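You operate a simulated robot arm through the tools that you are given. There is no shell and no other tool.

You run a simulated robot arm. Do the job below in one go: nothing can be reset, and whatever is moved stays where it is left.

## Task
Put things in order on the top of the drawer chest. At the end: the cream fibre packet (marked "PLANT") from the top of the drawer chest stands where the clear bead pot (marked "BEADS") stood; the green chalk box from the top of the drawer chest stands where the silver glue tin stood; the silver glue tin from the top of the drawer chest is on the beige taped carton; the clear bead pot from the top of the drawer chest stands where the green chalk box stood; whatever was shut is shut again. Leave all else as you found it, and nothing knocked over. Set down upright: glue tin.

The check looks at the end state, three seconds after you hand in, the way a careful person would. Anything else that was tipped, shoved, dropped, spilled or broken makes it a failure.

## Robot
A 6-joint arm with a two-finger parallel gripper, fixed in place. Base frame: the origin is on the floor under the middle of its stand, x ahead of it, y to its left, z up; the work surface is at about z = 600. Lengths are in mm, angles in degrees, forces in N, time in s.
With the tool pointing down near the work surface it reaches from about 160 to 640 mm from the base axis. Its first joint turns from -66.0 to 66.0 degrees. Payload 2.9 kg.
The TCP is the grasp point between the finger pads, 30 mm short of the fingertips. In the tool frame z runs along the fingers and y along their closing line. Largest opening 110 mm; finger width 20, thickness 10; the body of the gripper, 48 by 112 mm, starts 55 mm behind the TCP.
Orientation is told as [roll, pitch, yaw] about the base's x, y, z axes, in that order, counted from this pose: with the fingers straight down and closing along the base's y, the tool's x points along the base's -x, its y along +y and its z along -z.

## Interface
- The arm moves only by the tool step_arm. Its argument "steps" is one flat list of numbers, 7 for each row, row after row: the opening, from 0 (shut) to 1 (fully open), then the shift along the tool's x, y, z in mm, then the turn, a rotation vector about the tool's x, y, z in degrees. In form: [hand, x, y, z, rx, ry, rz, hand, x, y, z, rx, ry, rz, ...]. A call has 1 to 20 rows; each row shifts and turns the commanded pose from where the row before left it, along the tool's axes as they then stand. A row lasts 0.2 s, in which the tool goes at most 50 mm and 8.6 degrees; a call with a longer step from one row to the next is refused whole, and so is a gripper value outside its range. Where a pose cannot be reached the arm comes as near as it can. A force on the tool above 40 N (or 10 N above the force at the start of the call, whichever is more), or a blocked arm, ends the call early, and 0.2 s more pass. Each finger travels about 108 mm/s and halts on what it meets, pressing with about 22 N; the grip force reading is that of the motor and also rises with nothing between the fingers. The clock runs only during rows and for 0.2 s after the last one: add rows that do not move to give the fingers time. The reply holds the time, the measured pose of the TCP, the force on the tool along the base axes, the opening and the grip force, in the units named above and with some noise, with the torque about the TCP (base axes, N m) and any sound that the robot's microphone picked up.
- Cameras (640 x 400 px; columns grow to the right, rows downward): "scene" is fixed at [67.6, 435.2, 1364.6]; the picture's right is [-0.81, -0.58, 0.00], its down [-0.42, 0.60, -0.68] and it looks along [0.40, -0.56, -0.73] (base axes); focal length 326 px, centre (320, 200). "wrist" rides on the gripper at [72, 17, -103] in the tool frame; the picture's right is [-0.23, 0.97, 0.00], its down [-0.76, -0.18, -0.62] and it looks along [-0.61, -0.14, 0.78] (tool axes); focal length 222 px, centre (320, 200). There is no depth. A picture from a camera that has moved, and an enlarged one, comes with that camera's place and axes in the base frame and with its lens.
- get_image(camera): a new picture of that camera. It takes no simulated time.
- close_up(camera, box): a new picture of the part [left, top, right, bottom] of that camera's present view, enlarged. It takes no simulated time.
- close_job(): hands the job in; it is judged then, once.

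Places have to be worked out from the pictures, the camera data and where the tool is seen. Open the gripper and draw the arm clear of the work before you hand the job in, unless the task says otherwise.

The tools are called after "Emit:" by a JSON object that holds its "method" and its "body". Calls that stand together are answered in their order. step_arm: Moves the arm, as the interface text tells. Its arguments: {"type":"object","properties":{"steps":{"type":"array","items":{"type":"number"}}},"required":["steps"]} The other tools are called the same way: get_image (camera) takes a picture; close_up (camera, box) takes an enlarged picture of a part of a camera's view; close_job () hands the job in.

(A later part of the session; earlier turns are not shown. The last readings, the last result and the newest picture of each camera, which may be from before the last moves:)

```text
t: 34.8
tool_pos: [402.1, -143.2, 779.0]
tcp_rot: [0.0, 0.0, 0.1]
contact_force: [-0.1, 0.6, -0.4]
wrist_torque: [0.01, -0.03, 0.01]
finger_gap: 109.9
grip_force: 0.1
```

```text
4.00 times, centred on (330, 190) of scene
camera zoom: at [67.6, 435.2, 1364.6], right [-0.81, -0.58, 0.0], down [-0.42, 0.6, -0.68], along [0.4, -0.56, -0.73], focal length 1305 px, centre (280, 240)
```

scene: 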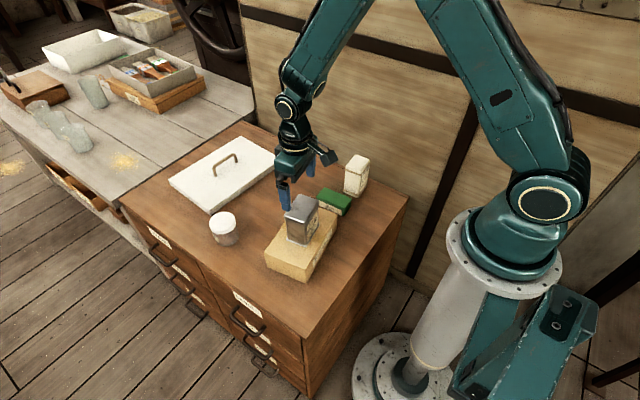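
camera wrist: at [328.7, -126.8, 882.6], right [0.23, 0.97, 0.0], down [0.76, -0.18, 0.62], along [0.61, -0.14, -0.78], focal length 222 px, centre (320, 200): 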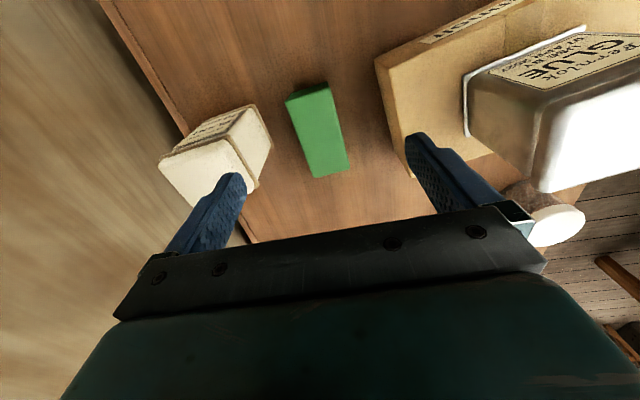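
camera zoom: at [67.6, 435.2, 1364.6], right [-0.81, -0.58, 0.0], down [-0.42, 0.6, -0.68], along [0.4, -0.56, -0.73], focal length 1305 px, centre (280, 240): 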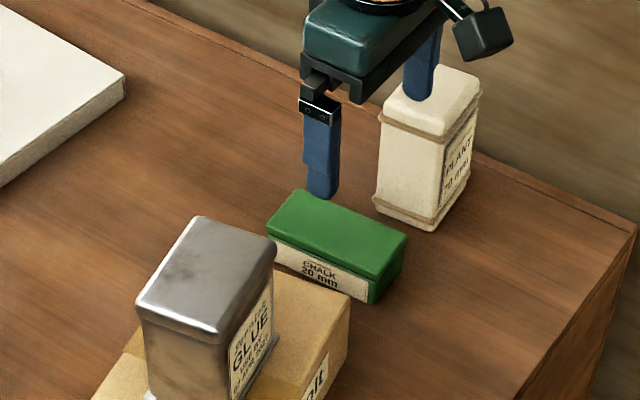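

The chalk box is about 97×48×36, centred near (432.5,-150), yawed +3°. I'll move above it with a narrowed opening and check alignment before descending.

Emit:
{"method": "step_arm", "body": {"steps": [0.75, -15.2, -3.3, 0, 0, 0, -3, 0.75, -15.2, -3.3, 0, 0, 0, 0, 0.75, 0, 0, 40, 0, 0, 0, 0.75, 0, 0, 40, 0, 0, 0, 0.75, 0, 0, 0, 0, 0, 0]}}

Emit:
{"method": "get_image", "body": {"camera": "wrist"}}

Emit:
{"method": "close_up", "body": {"camera": "scene", "box": [270, 140, 390, 240]}}

```text
t: 36.0
tool_pos: [431.6, -145.7, 698.4]
tcp_rot: [0.0, 0.1, 3.1]
contact_force: [0.3, 0.9, -1.5]
wrist_torque: [0.0, -0.01, -0.01]
finger_gap: 82.6
grip_force: 0.0
```

```text
taken
camera wrist: at [357.9, -132.5, 802.3], right [0.18, 0.98, 0.0], down [0.77, -0.14, 0.62], along [0.61, -0.11, -0.78], focal length 222 px, centre (320, 200)
```

wrist: 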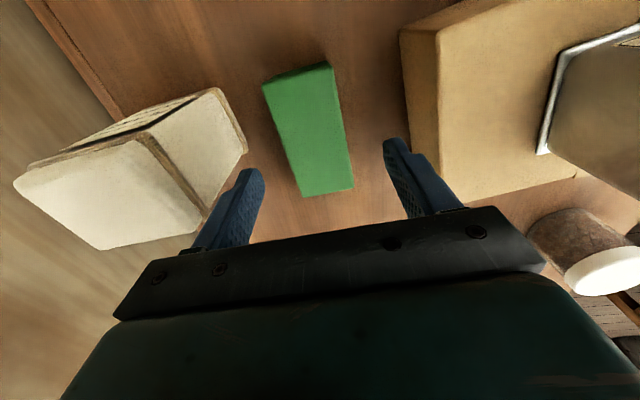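

```text
4.00 times, centred on (330, 190) of scene
camera zoom: at [67.6, 435.2, 1364.6], right [-0.81, -0.58, 0.0], down [-0.42, 0.6, -0.68], along [0.4, -0.56, -0.73], focal length 1305 px, centre (280, 240)
```

zoom: 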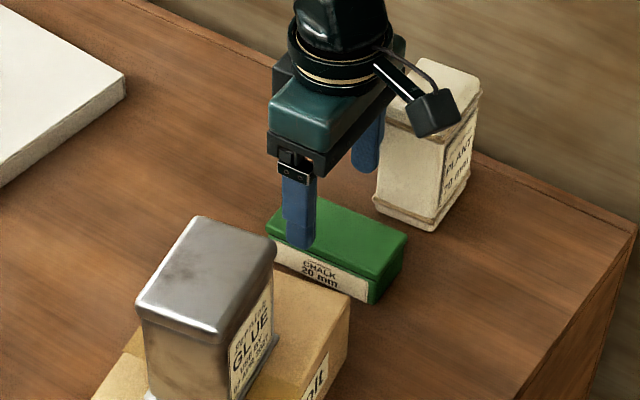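

I'll zoom the wrist view to fix the remaining offset between fingers and box.

Emit:
{"method": "close_up", "body": {"camera": "wrist", "box": [230, 40, 390, 220]}}

```text
2.22 times, centred on (310, 130) of wrist
camera zoom: at [357.9, -132.5, 802.3], right [0.18, 0.98, 0.0], down [0.77, -0.14, 0.62], along [0.61, -0.11, -0.78], focal length 494 px, centre (342, 356)
```

zoom: 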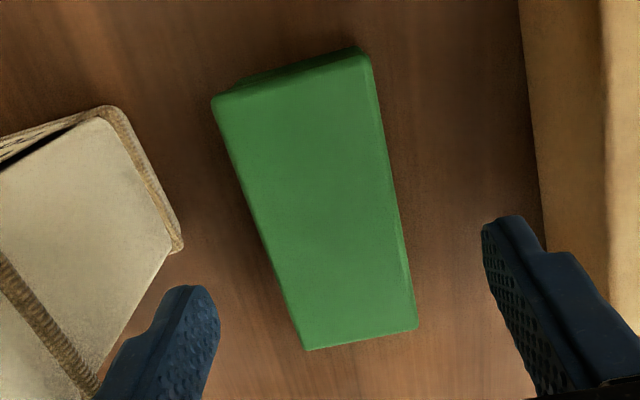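

Box centre is (432,-150); the hand needs about 4 mm toward -y. Correct and descend to z≈633.

Emit:
{"method": "step_arm", "body": {"steps": [0.75, -1.1, -4.3, 0, 0, 0, -0.5, 0.75, 0, 0, 30, 0, 0, 0, 0.75, 0, 0, 25, 0, 0, 0, 0.75, 0, 0, 10.5, 0, 0, 0, 0.75, 0, 0, 0, 0, 0, 0]}}

Emit:
{"method": "close_up", "body": {"camera": "wrist", "box": [180, 60, 460, 240]}}

Emit:
{"method": "close_up", "body": {"camera": "scene", "box": [290, 150, 370, 220]}}

```text
t: 37.2
tool_pos: [431.1, -151.6, 634.5]
tcp_rot: [0.0, 0.1, 3.5]
contact_force: [-0.7, -0.6, 0.6]
wrist_torque: [0.01, 0.02, 0.0]
finger_gap: 82.3
grip_force: 0.1
```

```text
2.22 times, centred on (320, 150) of wrist
camera zoom: at [358.4, -138.8, 737.2], right [0.17, 0.99, 0.0], down [0.77, -0.13, 0.62], along [0.61, -0.1, -0.78], focal length 494 px, centre (320, 311)
```

zoom: 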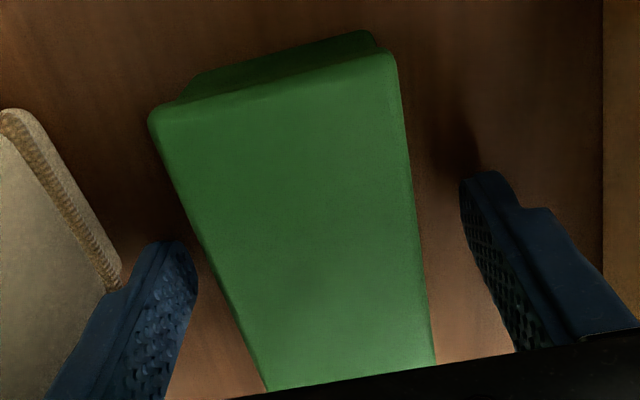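

```text
5.71 times, centred on (330, 185) of scene
camera zoom: at [67.6, 435.2, 1364.6], right [-0.81, -0.58, 0.0], down [-0.42, 0.6, -0.68], along [0.4, -0.56, -0.73], focal length 1864 px, centre (263, 286)
```

zoom: 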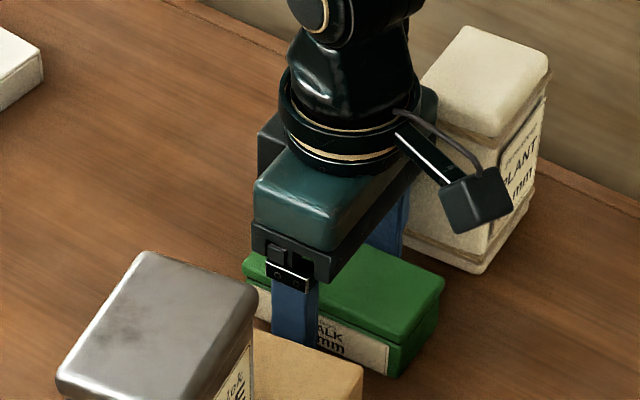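

The fingers straddle the box with clearance on both sides. Closing, then a small test lift.

Emit:
{"method": "step_arm", "body": {"steps": [0, 0, 0, 0, 0, 0, 0, 0, 0, 0, 0, 0, 0, 0, 0, 0, 0, 0, 0, 0, 0]}}

Emit:
{"method": "step_arm", "body": {"steps": [0, 0, 0, -3, 0, 0, 0, 0, 0, 0, -3, 0, 0, 0, 0, 0, 0, 0, 0, 0, 0]}}

Emit:
{"method": "close_up", "body": {"camera": "wrist", "box": [180, 60, 460, 240]}}

Emit:
{"method": "close_up", "body": {"camera": "scene", "box": [290, 150, 370, 220]}}

```text
t: 38.0
tool_pos: [429.9, -151.4, 633.7]
tcp_rot: [0.0, 0.1, 3.5]
contact_force: [0.3, -0.5, 0.3]
wrist_torque: [0.02, -0.01, 0.0]
finger_gap: 49.4
grip_force: 21.8
```

```text
t: 38.8
tool_pos: [431.0, -151.5, 640.6]
tcp_rot: [-0.1, 0.2, 3.6]
contact_force: [-0.3, -0.1, -0.5]
wrist_torque: [0.02, 0.0, 0.02]
finger_gap: 49.7
grip_force: 22.9
```

```text
2.22 times, centred on (320, 150) of wrist
camera zoom: at [358.6, -138.6, 743.8], right [0.17, 0.99, 0.0], down [0.77, -0.13, 0.62], along [0.61, -0.1, -0.78], focal length 494 px, centre (320, 311)
```

zoom: 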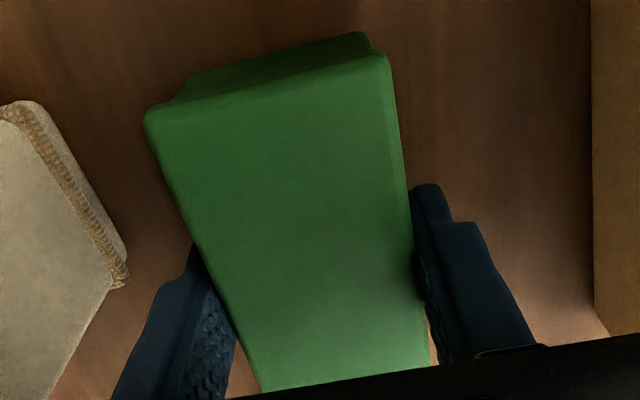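

```text
5.71 times, centred on (330, 185) of scene
camera zoom: at [67.6, 435.2, 1364.6], right [-0.81, -0.58, 0.0], down [-0.42, 0.6, -0.68], along [0.4, -0.56, -0.73], focal length 1864 px, centre (263, 286)
```

zoom: 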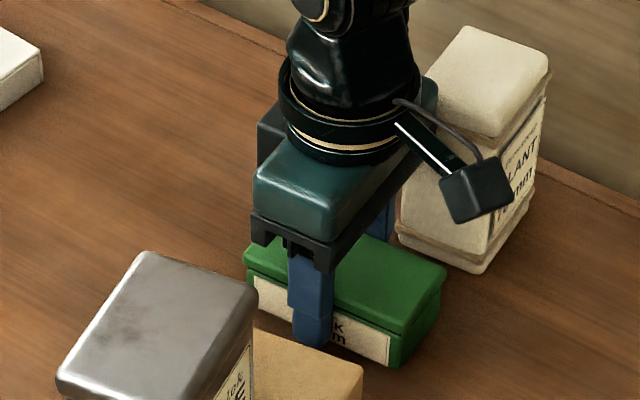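

The box appears to rise with the hand (light load). I'll lift 12 mm further to confirm the lid and box come together.

Emit:
{"method": "step_arm", "body": {"steps": [0, 0, 0, -6, 0, 0, 0, 0, 0, 0, -6, 0, 0, 0, 0, 0, 0, 0, 0, 0, 0]}}

Emit:
{"method": "close_up", "body": {"camera": "scene", "box": [290, 150, 370, 220]}}

Emit:
{"method": "close_up", "body": {"camera": "wrist", "box": [180, 60, 460, 240]}}

```text
t: 39.6
tool_pos: [430.9, -151.1, 652.2]
tcp_rot: [0.0, 0.1, 3.6]
contact_force: [-0.7, 0.3, -1.9]
wrist_torque: [0.0, 0.0, 0.01]
finger_gap: 49.7
grip_force: 22.1
```

```text
5.71 times, centred on (330, 185) of scene
camera zoom: at [67.6, 435.2, 1364.6], right [-0.81, -0.58, 0.0], down [-0.42, 0.6, -0.68], along [0.4, -0.56, -0.73], focal length 1864 px, centre (263, 286)
```

zoom: 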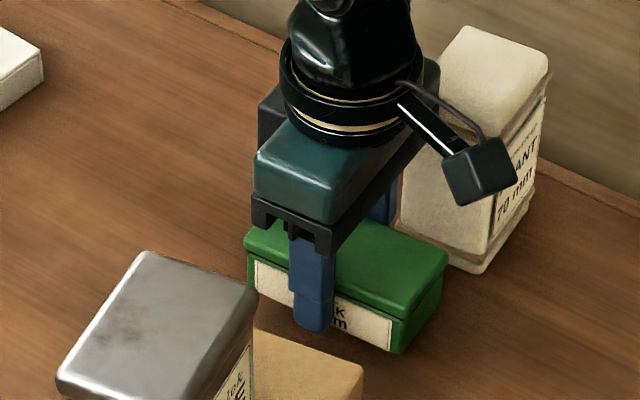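

```text
2.22 times, centred on (320, 150) of wrist
camera zoom: at [358.4, -138.9, 755.8], right [0.17, 0.99, 0.0], down [0.77, -0.13, 0.62], along [0.61, -0.1, -0.78], focal length 494 px, centre (320, 311)
```

zoom: 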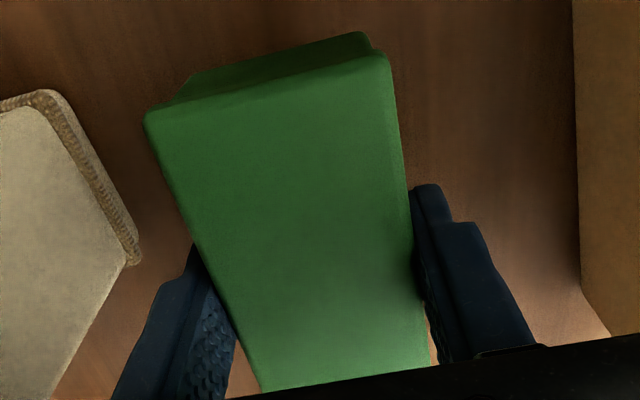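

Box and lid came up together. I'll raise to about z=722 and carry it to the tin's old place, turning to the tin's old yaw.

Emit:
{"method": "step_arm", "body": {"steps": [0, 0, 0, -35, 0, 0, 0, 0, 0, 0, -35, 0, 0, 0, 0, -31.6, -17.8, 0, 0, 0, 0, 0, -31.6, -17.8, 0, 0, 0, 0, 0, -31.6, -17.8, 0, 0, 0, 0, 0, -31.6, -17.8, 0, 0, 0, 0, 0, -31.6, -17.8, 0, 0, 0, 0, 0, 0, 0, 0, 0, 0, 5.5, 0, 0, 0, 0, 0, 0, 5.5, 0, 0, 0, 0, 0, 0, 5.4, 0, 0, 0, 0, 0, 0, 0, 0, 0, 0, 0, 0, 0, 0]}}

Emit:
{"method": "get_image", "body": {"camera": "wrist"}}

Emit:
{"method": "get_image", "body": {"camera": "scene"}}

```text
t: 42.2
tool_pos: [595.6, -230.1, 723.1]
tcp_rot: [0.0, 0.2, -12.9]
contact_force: [0.1, 0.2, -1.5]
wrist_torque: [-0.01, 0.0, -0.03]
finger_gap: 49.7
grip_force: 21.9
```

```text
taken
camera wrist: at [529.0, -197.4, 826.0], right [0.44, 0.9, 0.0], down [0.7, -0.34, 0.62], along [0.56, -0.27, -0.78], focal length 222 px, centre (320, 200)
```

wrist: 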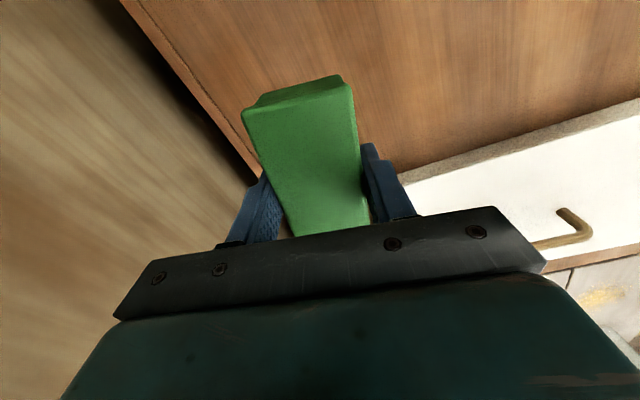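

```text
taken
```

scene: 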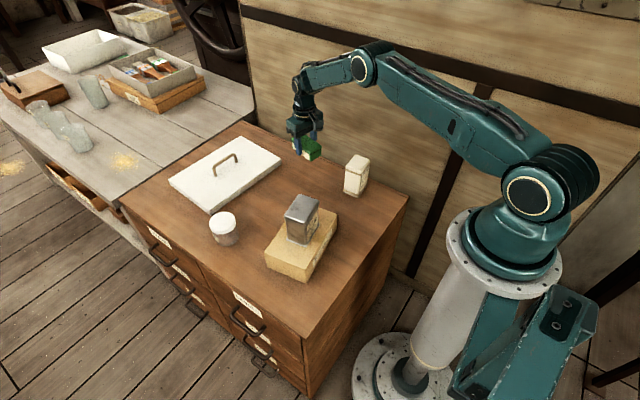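

Hand is at the tin's old spot. Lowering to just above the surface.

Emit:
{"method": "step_arm", "body": {"steps": [0, 1.5, 0, 30, 0, 0, 0, 0, 0, 0, 30, 0, 0, 0, 0, 0, 0, 20, 0, 0, 0, 0, 0, 0, 4, 0, 0, 0, 0, 0, 0, 0, 0, 0, 0]}}

Emit:
{"method": "step_arm", "body": {"steps": [0, 0, 0, 1, 0, 0, 0, 0, 0, 0, 1, 0, 0, 0]}}

Emit:
{"method": "step_arm", "body": {"steps": [0, 0, 0, 1, 0, 0, 0]}}

Emit:
{"method": "step_arm", "body": {"steps": [0, 0, 0, 0.7, 0, 0, 0]}}

```text
t: 43.4
tool_pos: [593.7, -230.1, 639.2]
tcp_rot: [0.1, 0.2, -12.8]
contact_force: [0.3, -0.2, -1.5]
wrist_torque: [0.01, -0.01, 0.0]
finger_gap: 49.6
grip_force: 22.3
```

```text
t: 44.0
tool_pos: [593.6, -230.4, 637.3]
tcp_rot: [0.1, 0.0, -12.8]
contact_force: [-0.8, 0.0, -0.7]
wrist_torque: [-0.01, 0.0, -0.01]
finger_gap: 49.7
grip_force: 21.9
```

```text
t: 44.4
tool_pos: [592.7, -229.8, 635.5]
tcp_rot: [0.1, 0.1, -12.8]
contact_force: [-0.4, -0.8, -1.8]
wrist_torque: [-0.04, 0.03, 0.01]
finger_gap: 49.5
grip_force: 22.3
```

```text
t: 44.8
tool_pos: [593.8, -230.0, 634.2]
tcp_rot: [0.1, 0.1, -12.8]
contact_force: [-0.1, -0.1, -1.3]
wrist_torque: [0.03, 0.0, 0.03]
finger_gap: 49.8
grip_force: 22.0
```

Not touching yet at 634.5; a few more sub-millimetre steps.

Emit:
{"method": "step_arm", "body": {"steps": [0, 0, 0, 0.7, 0, 0, 0]}}

Emit:
{"method": "step_arm", "body": {"steps": [0, 0, 0, 0.7, 0, 0, 0]}}

Emit:
{"method": "close_up", "body": {"camera": "scene", "box": [270, 120, 350, 190]}}

```text
t: 45.2
tool_pos: [593.7, -230.3, 633.9]
tcp_rot: [0.1, 0.2, -12.8]
contact_force: [0.0, -0.7, -1.5]
wrist_torque: [0.03, 0.02, 0.0]
finger_gap: 49.8
grip_force: 21.9
```

```text
t: 45.6
tool_pos: [593.7, -230.1, 633.7]
tcp_rot: [0.0, 0.0, -12.9]
contact_force: [-1.7, -0.4, 1.6]
wrist_torque: [0.15, 0.16, 0.01]
finger_gap: 49.6
grip_force: 22.5
```

```text
5.71 times, centred on (310, 155) of scene
camera zoom: at [67.5, 435.3, 1364.6], right [-0.81, -0.58, 0.0], down [-0.42, 0.6, -0.68], along [0.4, -0.56, -0.73], focal length 1864 px, centre (377, 457)
```

zoom: 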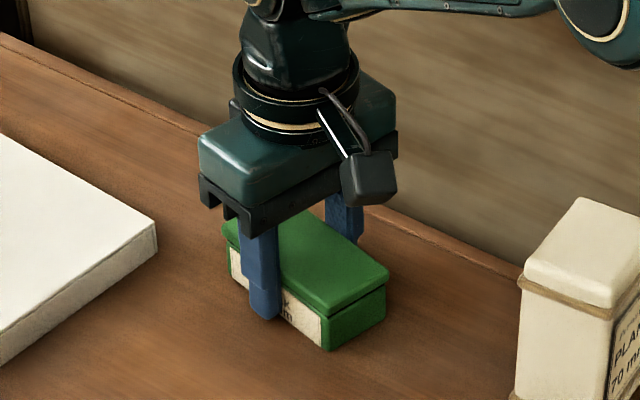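

The box is down. Opening and rising clear.

Emit:
{"method": "step_arm", "body": {"steps": [0.8, 0, 0, 0, 0, 0, 0, 0.8, 0, 0, 0, 0, 0, 0, 0.8, 0, 0, -15, 0, 0, 0, 0.8, 0, 0, -40, 0, 0, 0, 0.8, 0, 0, -40, 0, 0, 0, 1, 0, 0, -40, 0, 0, 0, 1, 0, 0, 0, 0, 0, 0]}}

Emit:
{"method": "get_image", "body": {"camera": "wrist"}}

Emit:
{"method": "close_up", "body": {"camera": "scene", "box": [180, 120, 380, 290]}}

```text
t: 47.2
tool_pos: [596.2, -229.1, 767.7]
tcp_rot: [0.0, 0.1, -12.8]
contact_force: [0.2, -1.0, -0.2]
wrist_torque: [0.02, 0.04, -0.01]
finger_gap: 110.2
grip_force: 0.0
```

```text
taken
camera wrist: at [528.7, -196.7, 871.4], right [0.44, 0.9, 0.0], down [0.7, -0.34, 0.62], along [0.56, -0.27, -0.78], focal length 222 px, centre (320, 200)
```

wrist: 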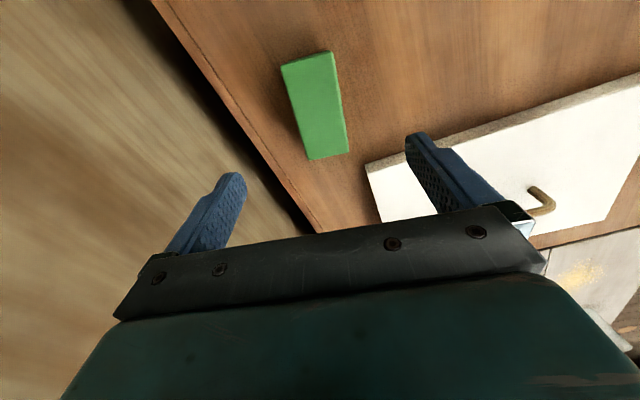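

```text
2.35 times, centred on (280, 205) of scene
camera zoom: at [67.6, 435.2, 1364.6], right [-0.81, -0.58, 0.0], down [-0.42, 0.6, -0.68], along [0.4, -0.56, -0.73], focal length 768 px, centre (414, 188)
```

zoom: 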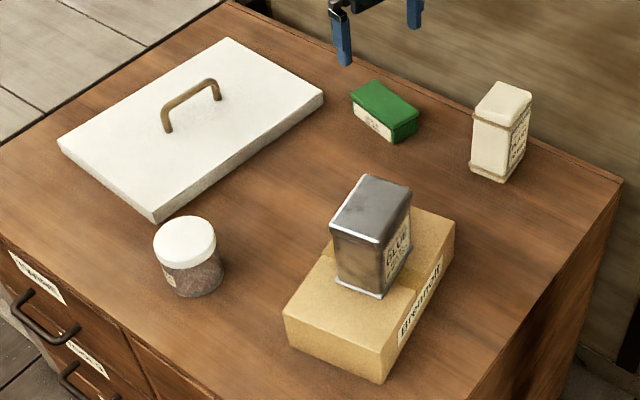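

Chalk box now stands at the tin's old place. Next is the bead pot near (612,131): I'll fly to a viewing position behind it.

Emit:
{"method": "step_arm", "body": {"steps": [1, 0, 0, 0, 0, 0, -6.4, 1, 0, 0, 0, 0, 0, -6.4, 1, 8.4, 40, -3.6, 0, 0, 0, 1, 8.4, 40, -3.6, 0, 0, 0, 1, 8.4, 40, -3.6, 0, 0, 0, 1, 8.4, 40, -3.6, 0, 0, 0, 1, 8.4, 40, -3.6, 0, 0, 0, 1, 8.4, 40, -3.6, 0, 0, 0, 1, 8.4, 40, -3.6, 0, 0, 0, 1, 8.4, 40, -3.6, 0, 0, 0, 1, 8.4, 40, -3.6, 0, 0, 0, 1, 0, 0, 0, 0, 0, 0]}}

Emit:
{"method": "get_image", "body": {"camera": "wrist"}}

Emit:
{"method": "close_up", "body": {"camera": "wrist", "box": [250, 110, 410, 230]}}

Emit:
{"method": "close_up", "body": {"camera": "scene", "box": [190, 190, 270, 260]}}

```text
t: 49.8
tool_pos: [517.5, 130.5, 799.9]
tcp_rot: [0.0, 0.1, -0.1]
contact_force: [-0.6, -1.1, -0.8]
wrist_torque: [0.02, -0.04, 0.01]
finger_gap: 110.0
grip_force: 0.1
```

```text
taken
camera wrist: at [445.3, 147.8, 903.0], right [0.23, 0.97, 0.0], down [0.76, -0.18, 0.62], along [0.61, -0.14, -0.78], focal length 222 px, centre (320, 200)
```

wrist: 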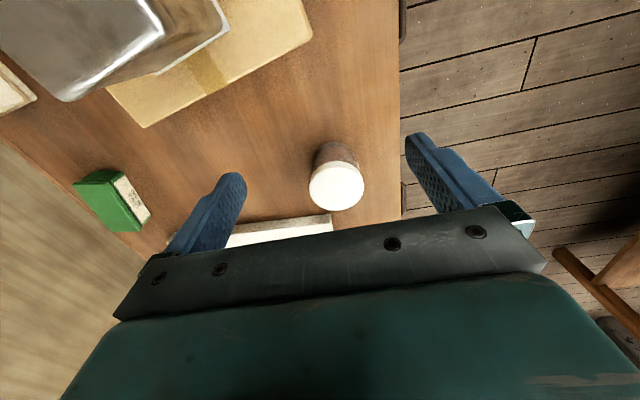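

```text
3.33 times, centred on (330, 170) of wrist
camera zoom: at [445.3, 147.8, 903.0], right [0.23, 0.97, 0.0], down [0.76, -0.18, 0.62], along [0.61, -0.14, -0.78], focal length 740 px, centre (287, 300)
```

zoom: 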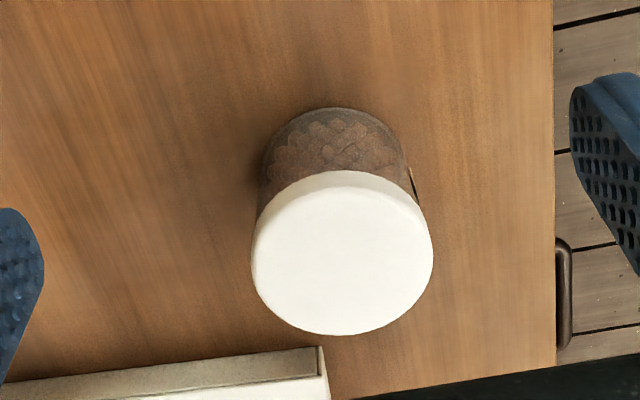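

```text
5.71 times, centred on (230, 225) of scene
camera zoom: at [67.6, 435.3, 1364.6], right [-0.81, -0.58, 0.0], down [-0.42, 0.6, -0.68], along [0.4, -0.56, -0.73], focal length 1864 px, centre (834, 57)
```

zoom: 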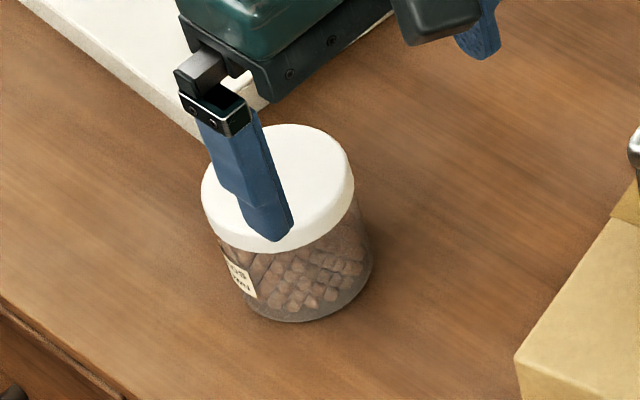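

The pot's lid top is at z≈672, centred near (610.5,130.5), about 70 mm across. I'll move above it with the hand open.

Emit:
{"method": "step_arm", "body": {"steps": [1, -31, 0, 0, 0, 0, 0, 1, -31, 0, 0, 0, 0, 0, 1, -31, 0, 20, 0, 0, 0, 1, 0, 0, 40, 0, 0, 0, 1, 0, 0, 0, 0, 0, 0]}}

Emit:
{"method": "close_up", "body": {"camera": "wrist", "box": [180, 0, 460, 200]}}

Emit:
{"method": "close_up", "body": {"camera": "scene", "box": [180, 150, 280, 260]}}

```text
t: 51.0
tool_pos: [611.9, 129.6, 738.9]
tcp_rot: [0.0, 0.1, 0.0]
contact_force: [-0.6, 0.3, -0.7]
wrist_torque: [-0.01, -0.01, -0.01]
finger_gap: 109.9
grip_force: 0.1
```

```text
2.00 times, centred on (320, 100) of wrist
camera zoom: at [539.8, 146.8, 842.4], right [0.23, 0.97, 0.0], down [0.76, -0.18, 0.62], along [0.61, -0.14, -0.78], focal length 444 px, centre (320, 400)
```

zoom: 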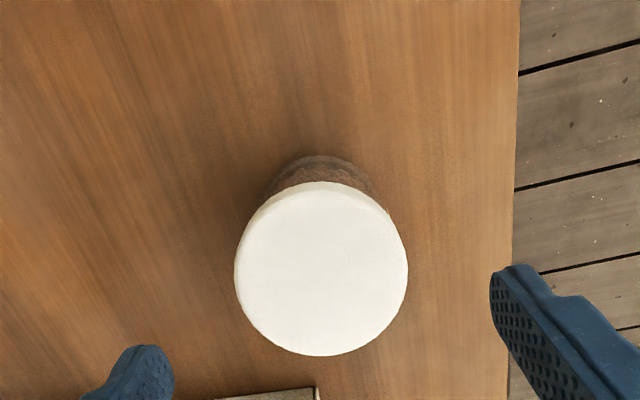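

```text
3.64 times, centred on (230, 205) of scene
camera zoom: at [67.6, 435.2, 1364.6], right [-0.81, -0.58, 0.0], down [-0.42, 0.6, -0.68], along [0.4, -0.56, -0.73], focal length 1186 px, centre (647, 182)
```

zoom: 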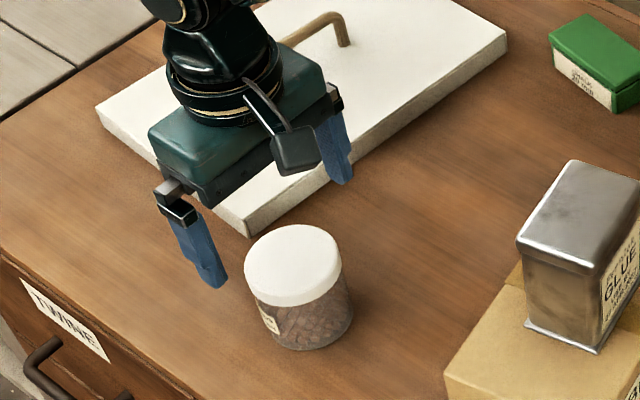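

Pot centre reads (610,130.6), within 2 mm of the hand. Descending to z≈660 with a small correction.

Emit:
{"method": "step_arm", "body": {"steps": [1, 1.5, 0.8, 30, 0, 0, 0, 1, 0, 0, 30, 0, 0, 0, 1, 0, 0, 19, 0, 0, 0, 1, 0, 0, 0, 0, 0, 0]}}

Emit:
{"method": "close_up", "body": {"camera": "wrist", "box": [180, 60, 460, 260]}}

Emit:
{"method": "close_up", "body": {"camera": "scene", "box": [180, 160, 280, 260]}}

```text
t: 52.0
tool_pos: [609.7, 131.4, 661.0]
tcp_rot: [0.0, 0.1, 0.0]
contact_force: [-0.1, 0.6, 0.5]
wrist_torque: [0.03, 0.0, 0.04]
finger_gap: 109.9
grip_force: 0.0
```

```text
2.00 times, centred on (320, 160) of wrist
camera zoom: at [537.8, 148.1, 765.1], right [0.23, 0.97, 0.0], down [0.76, -0.18, 0.62], along [0.61, -0.14, -0.78], focal length 444 px, centre (320, 280)
```

zoom: 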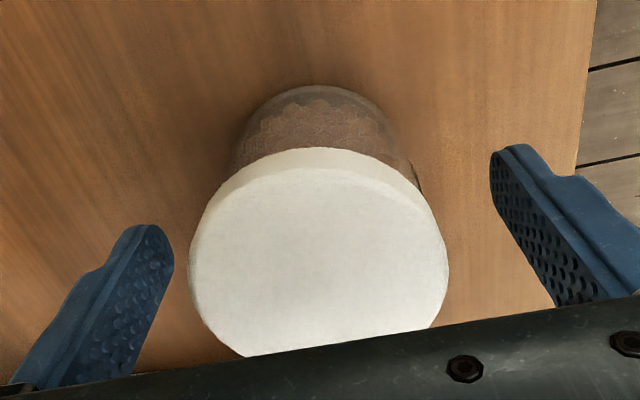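

```text
4.00 times, centred on (230, 210) of scene
camera zoom: at [67.6, 435.2, 1364.6], right [-0.81, -0.58, 0.0], down [-0.42, 0.6, -0.68], along [0.4, -0.56, -0.73], focal length 1305 px, centre (680, 160)
```

zoom: 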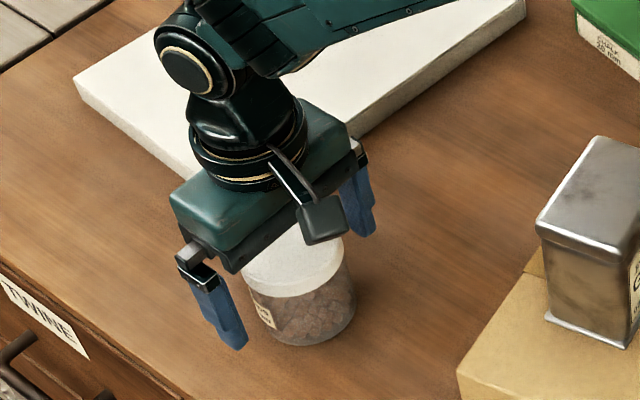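

The pot sits centred between the fingers. Closing and doing a small test lift.

Emit:
{"method": "step_arm", "body": {"steps": [0.75, 0, 0, 0, 0, 0, 0, 0, 0, 0, 0, 0, 0, 0, 0, 0, 0, 0, 0, 0, 0, 0, 0, 0, 0, 0, 0, 0]}}

Emit:
{"method": "step_arm", "body": {"steps": [0, 0, 0, -3, 0, 0, 0, 0, 0, 0, -3, 0, 0, 0, 0, 0, 0, 0, 0, 0, 0]}}

Emit:
{"method": "close_up", "body": {"camera": "wrist", "box": [180, 60, 460, 260]}}

Emit:
{"method": "close_up", "body": {"camera": "scene", "box": [180, 160, 280, 260]}}

```text
t: 53.0
tool_pos: [610.6, 130.6, 661.2]
tcp_rot: [0.0, 0.2, 0.0]
contact_force: [0.3, 1.1, -0.8]
wrist_torque: [0.04, 0.01, 0.04]
finger_gap: 68.9
grip_force: 22.0
```

```text
t: 53.8
tool_pos: [610.0, 131.1, 667.0]
tcp_rot: [0.1, 0.2, 0.1]
contact_force: [0.3, 0.0, -1.9]
wrist_torque: [0.02, -0.01, -0.02]
finger_gap: 69.1
grip_force: 21.9
```

```text
2.00 times, centred on (320, 160) of wrist
camera zoom: at [537.5, 148.1, 771.7], right [0.23, 0.97, 0.0], down [0.76, -0.18, 0.62], along [0.61, -0.14, -0.78], focal length 444 px, centre (320, 280)
```

zoom: 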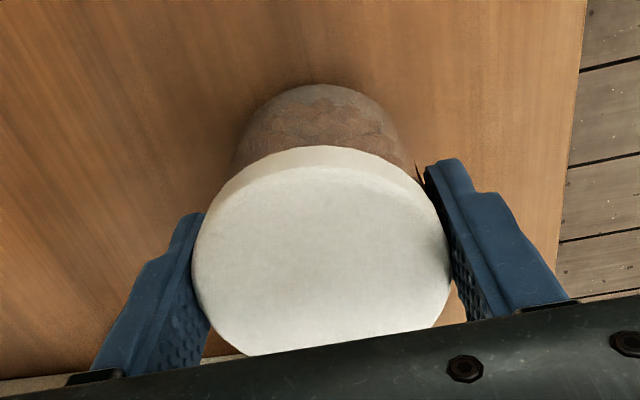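

```text
4.00 times, centred on (230, 210) of scene
camera zoom: at [67.6, 435.3, 1364.6], right [-0.81, -0.58, 0.0], down [-0.42, 0.6, -0.68], along [0.4, -0.56, -0.73], focal length 1305 px, centre (680, 160)
```

zoom: 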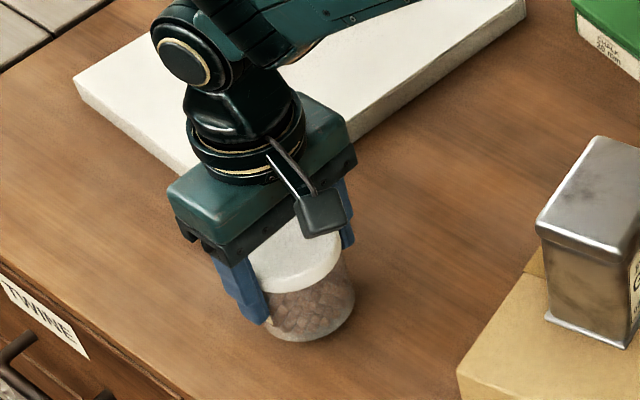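

The pot seems to move as one piece. I'll lift another 15 mm to verify the body stays with the lid.

Emit:
{"method": "step_arm", "body": {"steps": [0, 0, 0, -5, 0, 0, 0, 0, 0, 0, -5, 0, 0, 0, 0, 0, 0, -5, 0, 0, 0, 0, 0, 0, 0, 0, 0, 0]}}

Emit:
{"method": "close_up", "body": {"camera": "scene", "box": [180, 160, 280, 260]}}

Emit:
{"method": "close_up", "body": {"camera": "wrist", "box": [180, 60, 460, 260]}}

```text
t: 54.8
tool_pos: [610.2, 130.8, 682.7]
tcp_rot: [0.0, 0.1, 0.0]
contact_force: [0.1, -0.4, -2.0]
wrist_torque: [-0.02, 0.0, 0.01]
finger_gap: 69.2
grip_force: 22.2
```

```text
4.00 times, centred on (230, 210) of scene
camera zoom: at [67.6, 435.2, 1364.6], right [-0.81, -0.58, 0.0], down [-0.42, 0.6, -0.68], along [0.4, -0.56, -0.73], focal length 1305 px, centre (680, 160)
```

zoom: 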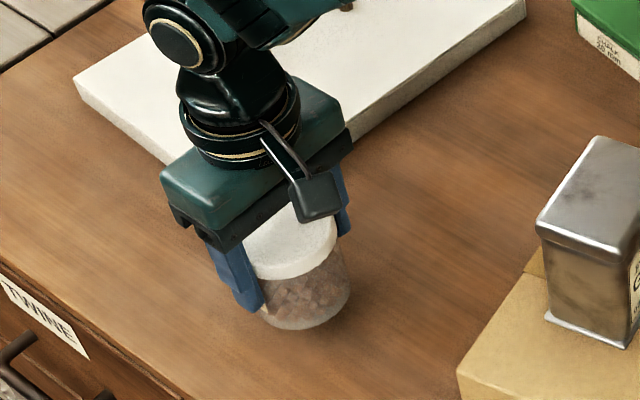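

```text
2.00 times, centred on (320, 160) of wrist
camera zoom: at [537.4, 148.4, 786.1], right [0.23, 0.97, 0.0], down [0.76, -0.18, 0.62], along [0.61, -0.14, -0.78], focal length 444 px, centre (320, 280)
```

zoom: 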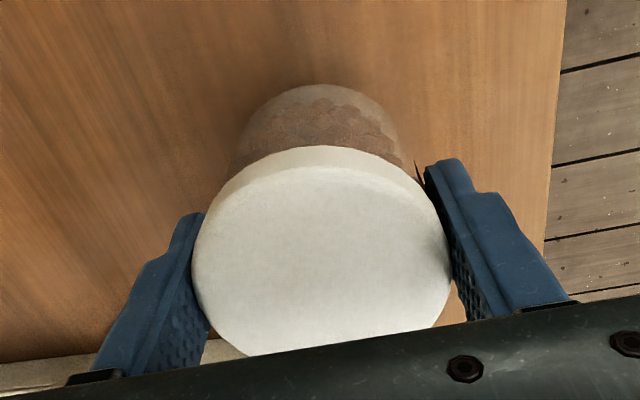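

Pot, lid and beads rise as one. I'll raise to z≈760 and carry it around behind the tin and carton to the chalk box's old spot (432,-150).

Emit:
{"method": "step_arm", "body": {"steps": [0, 0, 0, -30, 0, 0, 0, 0, 0, 0, -47, 0, 0, 0, 0, 0, -40, 0, 0, 0, 0, 0, 0, -40, 0, 0, 0, 0, 0, 0, -40, 0, 0, 0, 0, 0, 0, -40, 0, 0, 0, 0, 0, 0, -40, 0, 0, 0, 0, 0, 0, -40, 0, 0, 0, 0, 0, 35.6, -8.2, 0, 0, 0, 0, 0, 35.6, -8.2, 0, 0, 0, 0, 0, 35.6, -8.2, 0, 0, 0, 0, 0, 35.6, -8.2, 0, 0, 0, 0, 0, 35.6, -8.2, 0, 0, 0, 0, 0, 0, 0, 0, 0, 0, 0]}}

Emit:
{"method": "get_image", "body": {"camera": "scene"}}

Emit:
{"method": "get_image", "body": {"camera": "wrist"}}

```text
t: 57.8
tool_pos: [430.5, -150.6, 759.7]
tcp_rot: [-0.1, 0.1, -0.1]
contact_force: [-0.1, -0.3, -2.1]
wrist_torque: [0.01, 0.02, 0.01]
finger_gap: 69.2
grip_force: 22.2
```

```text
taken
```

scene: 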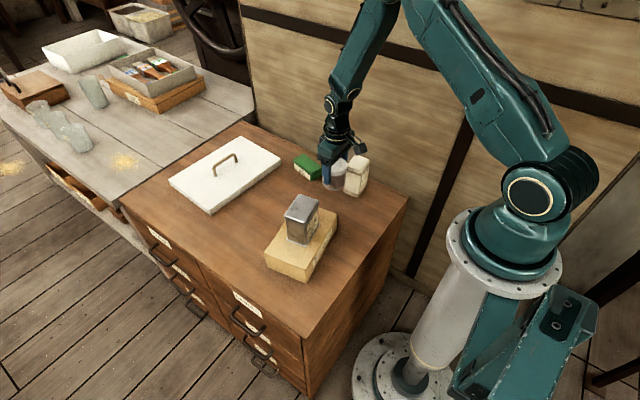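

```text
taken
camera wrist: at [358.3, -133.3, 863.0], right [0.23, 0.97, 0.0], down [0.76, -0.18, 0.62], along [0.61, -0.14, -0.78], focal length 222 px, centre (320, 200)
```

wrist: 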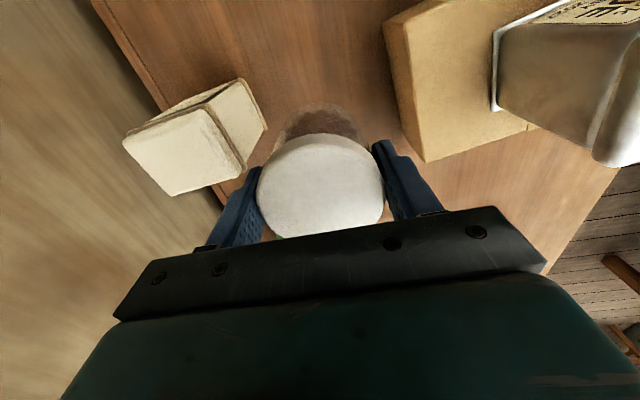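

Positioned over the chalk box's old spot with gaps on both sides (packet and carton). Lowering to just above the surface.

Emit:
{"method": "step_arm", "body": {"steps": [0, -1.5, 0.3, 35, 0, 0, 0, 0, 0, 0, 30, 0, 0, 0, 0, 0, 0, 20, 0, 0, 0, 0, 0, 0, 9, 0, 0, 0, 0, 0, 0, 0, 0, 0, 0]}}

Emit:
{"method": "close_up", "body": {"camera": "scene", "box": [280, 140, 380, 230]}}

Emit:
{"method": "get_image", "body": {"camera": "wrist"}}

```text
t: 59.0
tool_pos: [434.4, -151.0, 666.8]
tcp_rot: [0.0, -0.1, 0.1]
contact_force: [0.4, 0.6, -0.9]
wrist_torque: [-0.02, 0.0, 0.0]
finger_gap: 69.1
grip_force: 22.4
```

```text
4.44 times, centred on (330, 185) of scene
camera zoom: at [67.6, 435.2, 1364.6], right [-0.81, -0.58, 0.0], down [-0.42, 0.6, -0.68], along [0.4, -0.56, -0.73], focal length 1450 px, centre (276, 267)
```

zoom: 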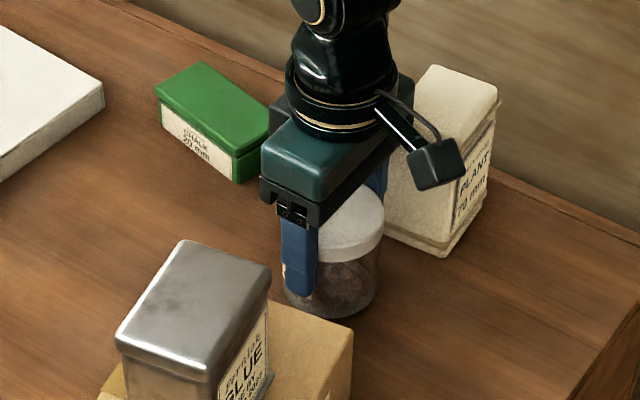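

```text
taken
camera wrist: at [360.9, -132.4, 770.7], right [0.23, 0.97, 0.0], down [0.76, -0.18, 0.62], along [0.61, -0.14, -0.78], focal length 222 px, centre (320, 200)
```

wrist: 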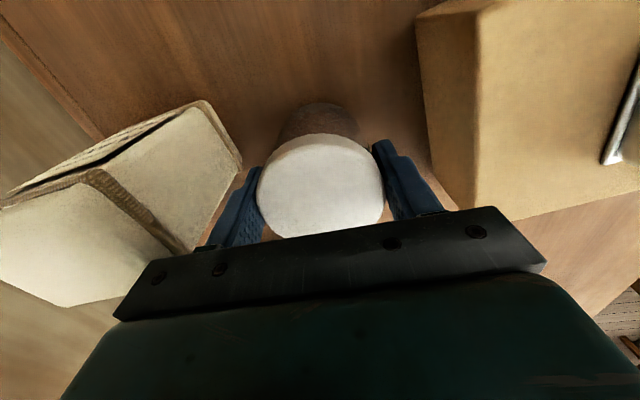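

Close to the surface now; finishing the lowering in 1 mm steps and watching the load.

Emit:
{"method": "step_arm", "body": {"steps": [0, 0, 0, 1, 0, 0, 0, 0, 0, 0, 1, 0, 0, 0]}}

Emit:
{"method": "step_arm", "body": {"steps": [0, 0, 0, 1, 0, 0, 0]}}

Emit:
{"method": "step_arm", "body": {"steps": [0, 0, 0, 1, 0, 0, 0]}}

Emit:
{"method": "step_arm", "body": {"steps": [0, 0, 0, 0.7, 0, 0, 0]}}

```text
t: 59.6
tool_pos: [433.4, -148.6, 665.3]
tcp_rot: [0.0, 0.1, 0.0]
contact_force: [0.1, 0.5, -1.5]
wrist_torque: [0.01, -0.04, -0.02]
finger_gap: 69.1
grip_force: 21.8
```

```text
t: 60.0
tool_pos: [433.6, -149.7, 663.0]
tcp_rot: [0.0, 0.1, 0.1]
contact_force: [-0.1, -0.4, -1.2]
wrist_torque: [0.02, -0.01, 0.02]
finger_gap: 69.3
grip_force: 22.2
```

```text
t: 60.4
tool_pos: [432.4, -148.4, 661.6]
tcp_rot: [0.0, 0.1, 0.1]
contact_force: [0.6, -0.4, -1.6]
wrist_torque: [0.03, 0.03, 0.02]
finger_gap: 69.1
grip_force: 21.9
```

```text
t: 60.8
tool_pos: [432.7, -148.9, 662.6]
tcp_rot: [0.0, 0.1, 0.0]
contact_force: [-0.4, -0.1, 1.8]
wrist_torque: [0.1, 0.01, 0.02]
finger_gap: 69.3
grip_force: 21.9
```

The pot is down at (432.7,-149.3). Opening only partway (to keep clear of the packet and carton), then rising.

Emit:
{"method": "step_arm", "body": {"steps": [0.8, 0, 0, 0, 0, 0, 0, 0.8, 0, 0, 0, 0, 0, 0, 0.8, 0, 0, -15, 0, 0, 0, 0.8, 0, 0, -40, 0, 0, 0, 0.8, 0, 0, -45, 0, 0, 0, 0.8, 0, 0, -20, 0, 0, 0, 0.8, 0, 0, 0, 0, 0, 0]}}

Emit:
{"method": "get_image", "body": {"camera": "wrist"}}

Emit:
{"method": "close_up", "body": {"camera": "scene", "box": [270, 130, 400, 240]}}

```text
t: 62.4
tool_pos: [432.2, -150.9, 780.5]
tcp_rot: [0.0, 0.1, 0.0]
contact_force: [0.1, 0.2, -0.2]
wrist_torque: [-0.01, 0.01, -0.02]
finger_gap: 87.7
grip_force: 0.1
```

```text
taken
camera wrist: at [360.0, -133.4, 884.8], right [0.23, 0.97, 0.0], down [0.76, -0.18, 0.62], along [0.61, -0.14, -0.78], focal length 222 px, centre (320, 200)
```

wrist: 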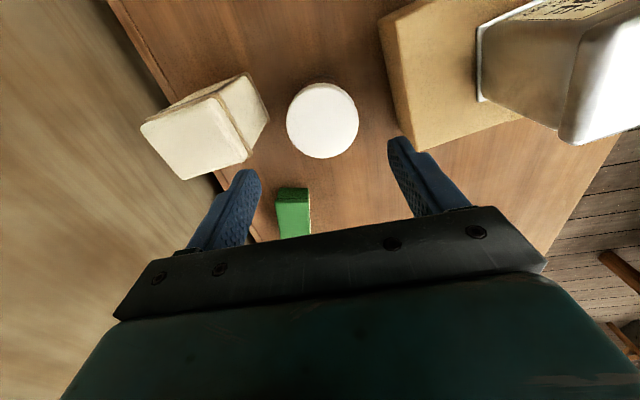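

```text
3.64 times, centred on (335, 185) of scene
camera zoom: at [67.6, 435.2, 1364.6], right [-0.81, -0.58, 0.0], down [-0.42, 0.6, -0.68], along [0.4, -0.56, -0.73], focal length 1186 px, centre (266, 254)
```

zoom: 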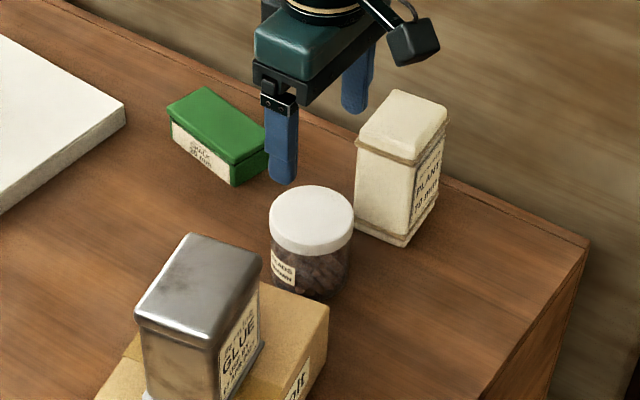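

Pot stands well, with beads inside. Now I'll move for a better look at the packet.

Emit:
{"method": "step_arm", "body": {"steps": [1, 12.3, -29.7, -6.7, 0, 0, 0, 1, 12.3, -29.7, -6.7, 0, 0, 0, 1, 12.3, -29.7, -6.7, 0, 0, 0, 1, 0, 0, 0, 0, 0, 0]}}

Emit:
{"method": "get_image", "body": {"camera": "wrist"}}

Emit:
{"method": "close_up", "body": {"camera": "wrist", "box": [230, 50, 390, 220]}}

Emit:
{"method": "close_up", "body": {"camera": "scene", "box": [320, 140, 390, 210]}}

```text
t: 63.4
tool_pos: [394.7, -239.4, 799.9]
tcp_rot: [0.1, 0.1, 0.0]
contact_force: [0.5, 0.3, 0.4]
wrist_torque: [0.02, 0.02, 0.01]
finger_gap: 110.0
grip_force: 0.0
```

```text
taken
camera wrist: at [323.0, -223.4, 903.6], right [0.23, 0.97, 0.0], down [0.76, -0.18, 0.62], along [0.61, -0.14, -0.78], focal length 222 px, centre (320, 200)
```

wrist: 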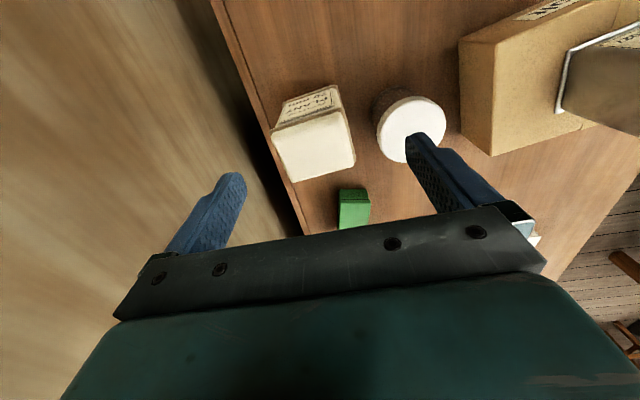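

```text
2.35 times, centred on (310, 135) of wrist
camera zoom: at [323.0, -223.4, 903.6], right [0.23, 0.97, 0.0], down [0.76, -0.18, 0.62], along [0.61, -0.14, -0.78], focal length 523 px, centre (344, 353)
```

zoom: 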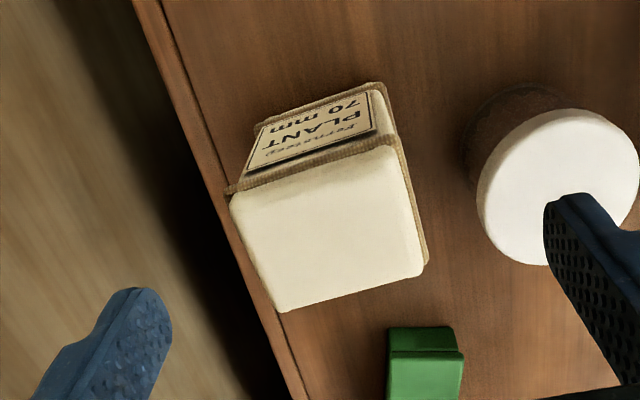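

```text
5.71 times, centred on (355, 175) of scene
camera zoom: at [67.6, 435.2, 1364.6], right [-0.81, -0.58, 0.0], down [-0.42, 0.6, -0.68], along [0.4, -0.56, -0.73], focal length 1864 px, centre (120, 343)
```

zoom: 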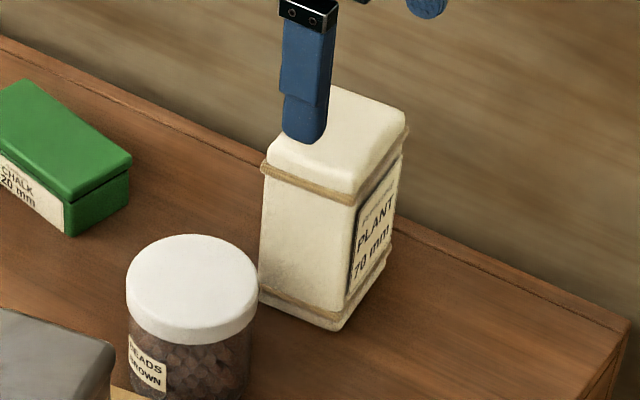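

The packet is taller than I thought (top z≈715), about 55×70, centred near (414,-251), yaw ≈4°. I'll move above it with a 90 mm opening and check alignment.

Emit:
{"method": "step_arm", "body": {"steps": [0.82, -9.7, -6, 0, 0, 0, 0, 0.82, -9.7, -6, 12, 0, 0, 0, 0.82, 0, 0, 12, 0, 0, -4, 0.82, 0, 0, 0, 0, 0, 0]}}

Emit:
{"method": "get_image", "body": {"camera": "wrist"}}

Emit:
{"method": "close_up", "body": {"camera": "wrist", "box": [210, 0, 430, 200]}}

Emit:
{"method": "close_up", "body": {"camera": "scene", "box": [310, 110, 400, 210]}}

```text
t: 64.4
tool_pos: [416.0, -250.6, 776.2]
tcp_rot: [0.0, 0.2, 3.9]
contact_force: [-0.1, 0.2, 0.0]
wrist_torque: [0.02, -0.01, -0.03]
finger_gap: 90.0
grip_force: 0.0
```

```text
taken
camera wrist: at [342.3, -239.5, 880.0], right [0.16, 0.99, 0.0], down [0.77, -0.12, 0.62], along [0.61, -0.1, -0.78], focal length 222 px, centre (320, 200)
```

wrist: 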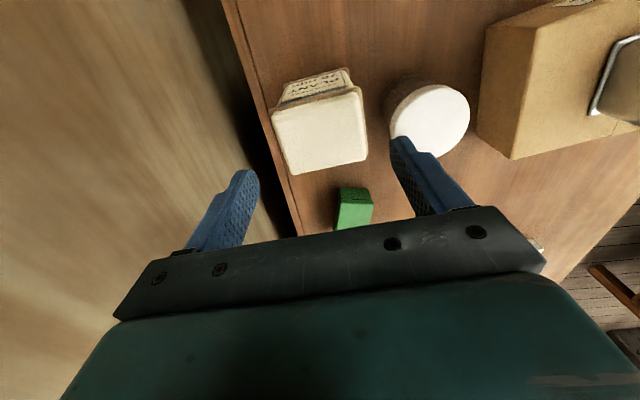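

```text
2.00 times, centred on (320, 100) of wrist
camera zoom: at [342.3, -239.5, 880.0], right [0.16, 0.99, 0.0], down [0.77, -0.12, 0.62], along [0.61, -0.1, -0.78], focal length 444 px, centre (320, 400)
```

zoom: 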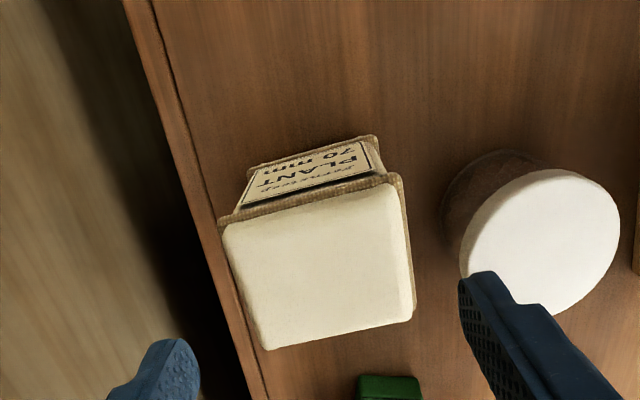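

```text
4.00 times, centred on (355, 160) of scene
camera zoom: at [67.6, 435.2, 1364.6], right [-0.81, -0.58, 0.0], down [-0.42, 0.6, -0.68], along [0.4, -0.56, -0.73], focal length 1305 px, centre (180, 360)
```

zoom: 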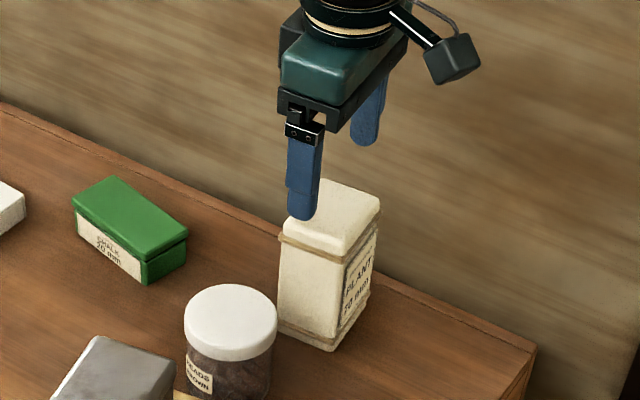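

Packet centre measures (414,-250) and the hand is at (415.5,-251), within margin. I'll descend until the fingertips are just beside the packet's top and check.

Emit:
{"method": "step_arm", "body": {"steps": [0.82, 1, 0.5, 30, 0, 0, 0, 0.82, 0, 0, 20, 0, 0, 0, 0.82, 0, 0, 0, 0, 0, 0]}}

Emit:
{"method": "close_up", "body": {"camera": "wrist", "box": [180, 20, 480, 240]}}

Emit:
{"method": "close_up", "body": {"camera": "scene", "box": [310, 130, 390, 220]}}

```text
t: 65.2
tool_pos: [413.6, -250.9, 726.5]
tcp_rot: [-0.1, 0.0, 4.0]
contact_force: [0.2, -0.4, -0.8]
wrist_torque: [0.02, 0.0, 0.0]
finger_gap: 90.3
grip_force: 0.0
```

```text
1.82 times, centred on (330, 130) of wrist
camera zoom: at [340.9, -238.2, 830.0], right [0.16, 0.99, 0.0], down [0.77, -0.12, 0.62], along [0.61, -0.1, -0.78], focal length 404 px, centre (302, 327)
```

zoom: 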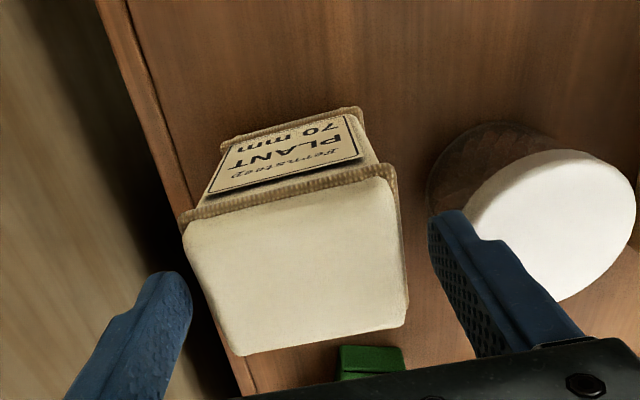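

```text
4.44 times, centred on (350, 175) of scene
camera zoom: at [67.6, 435.2, 1364.6], right [-0.81, -0.58, 0.0], down [-0.42, 0.6, -0.68], along [0.4, -0.56, -0.73], focal length 1450 px, centre (187, 311)
```

zoom: 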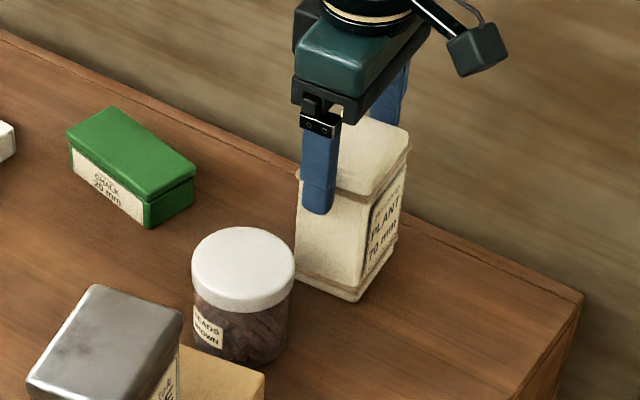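

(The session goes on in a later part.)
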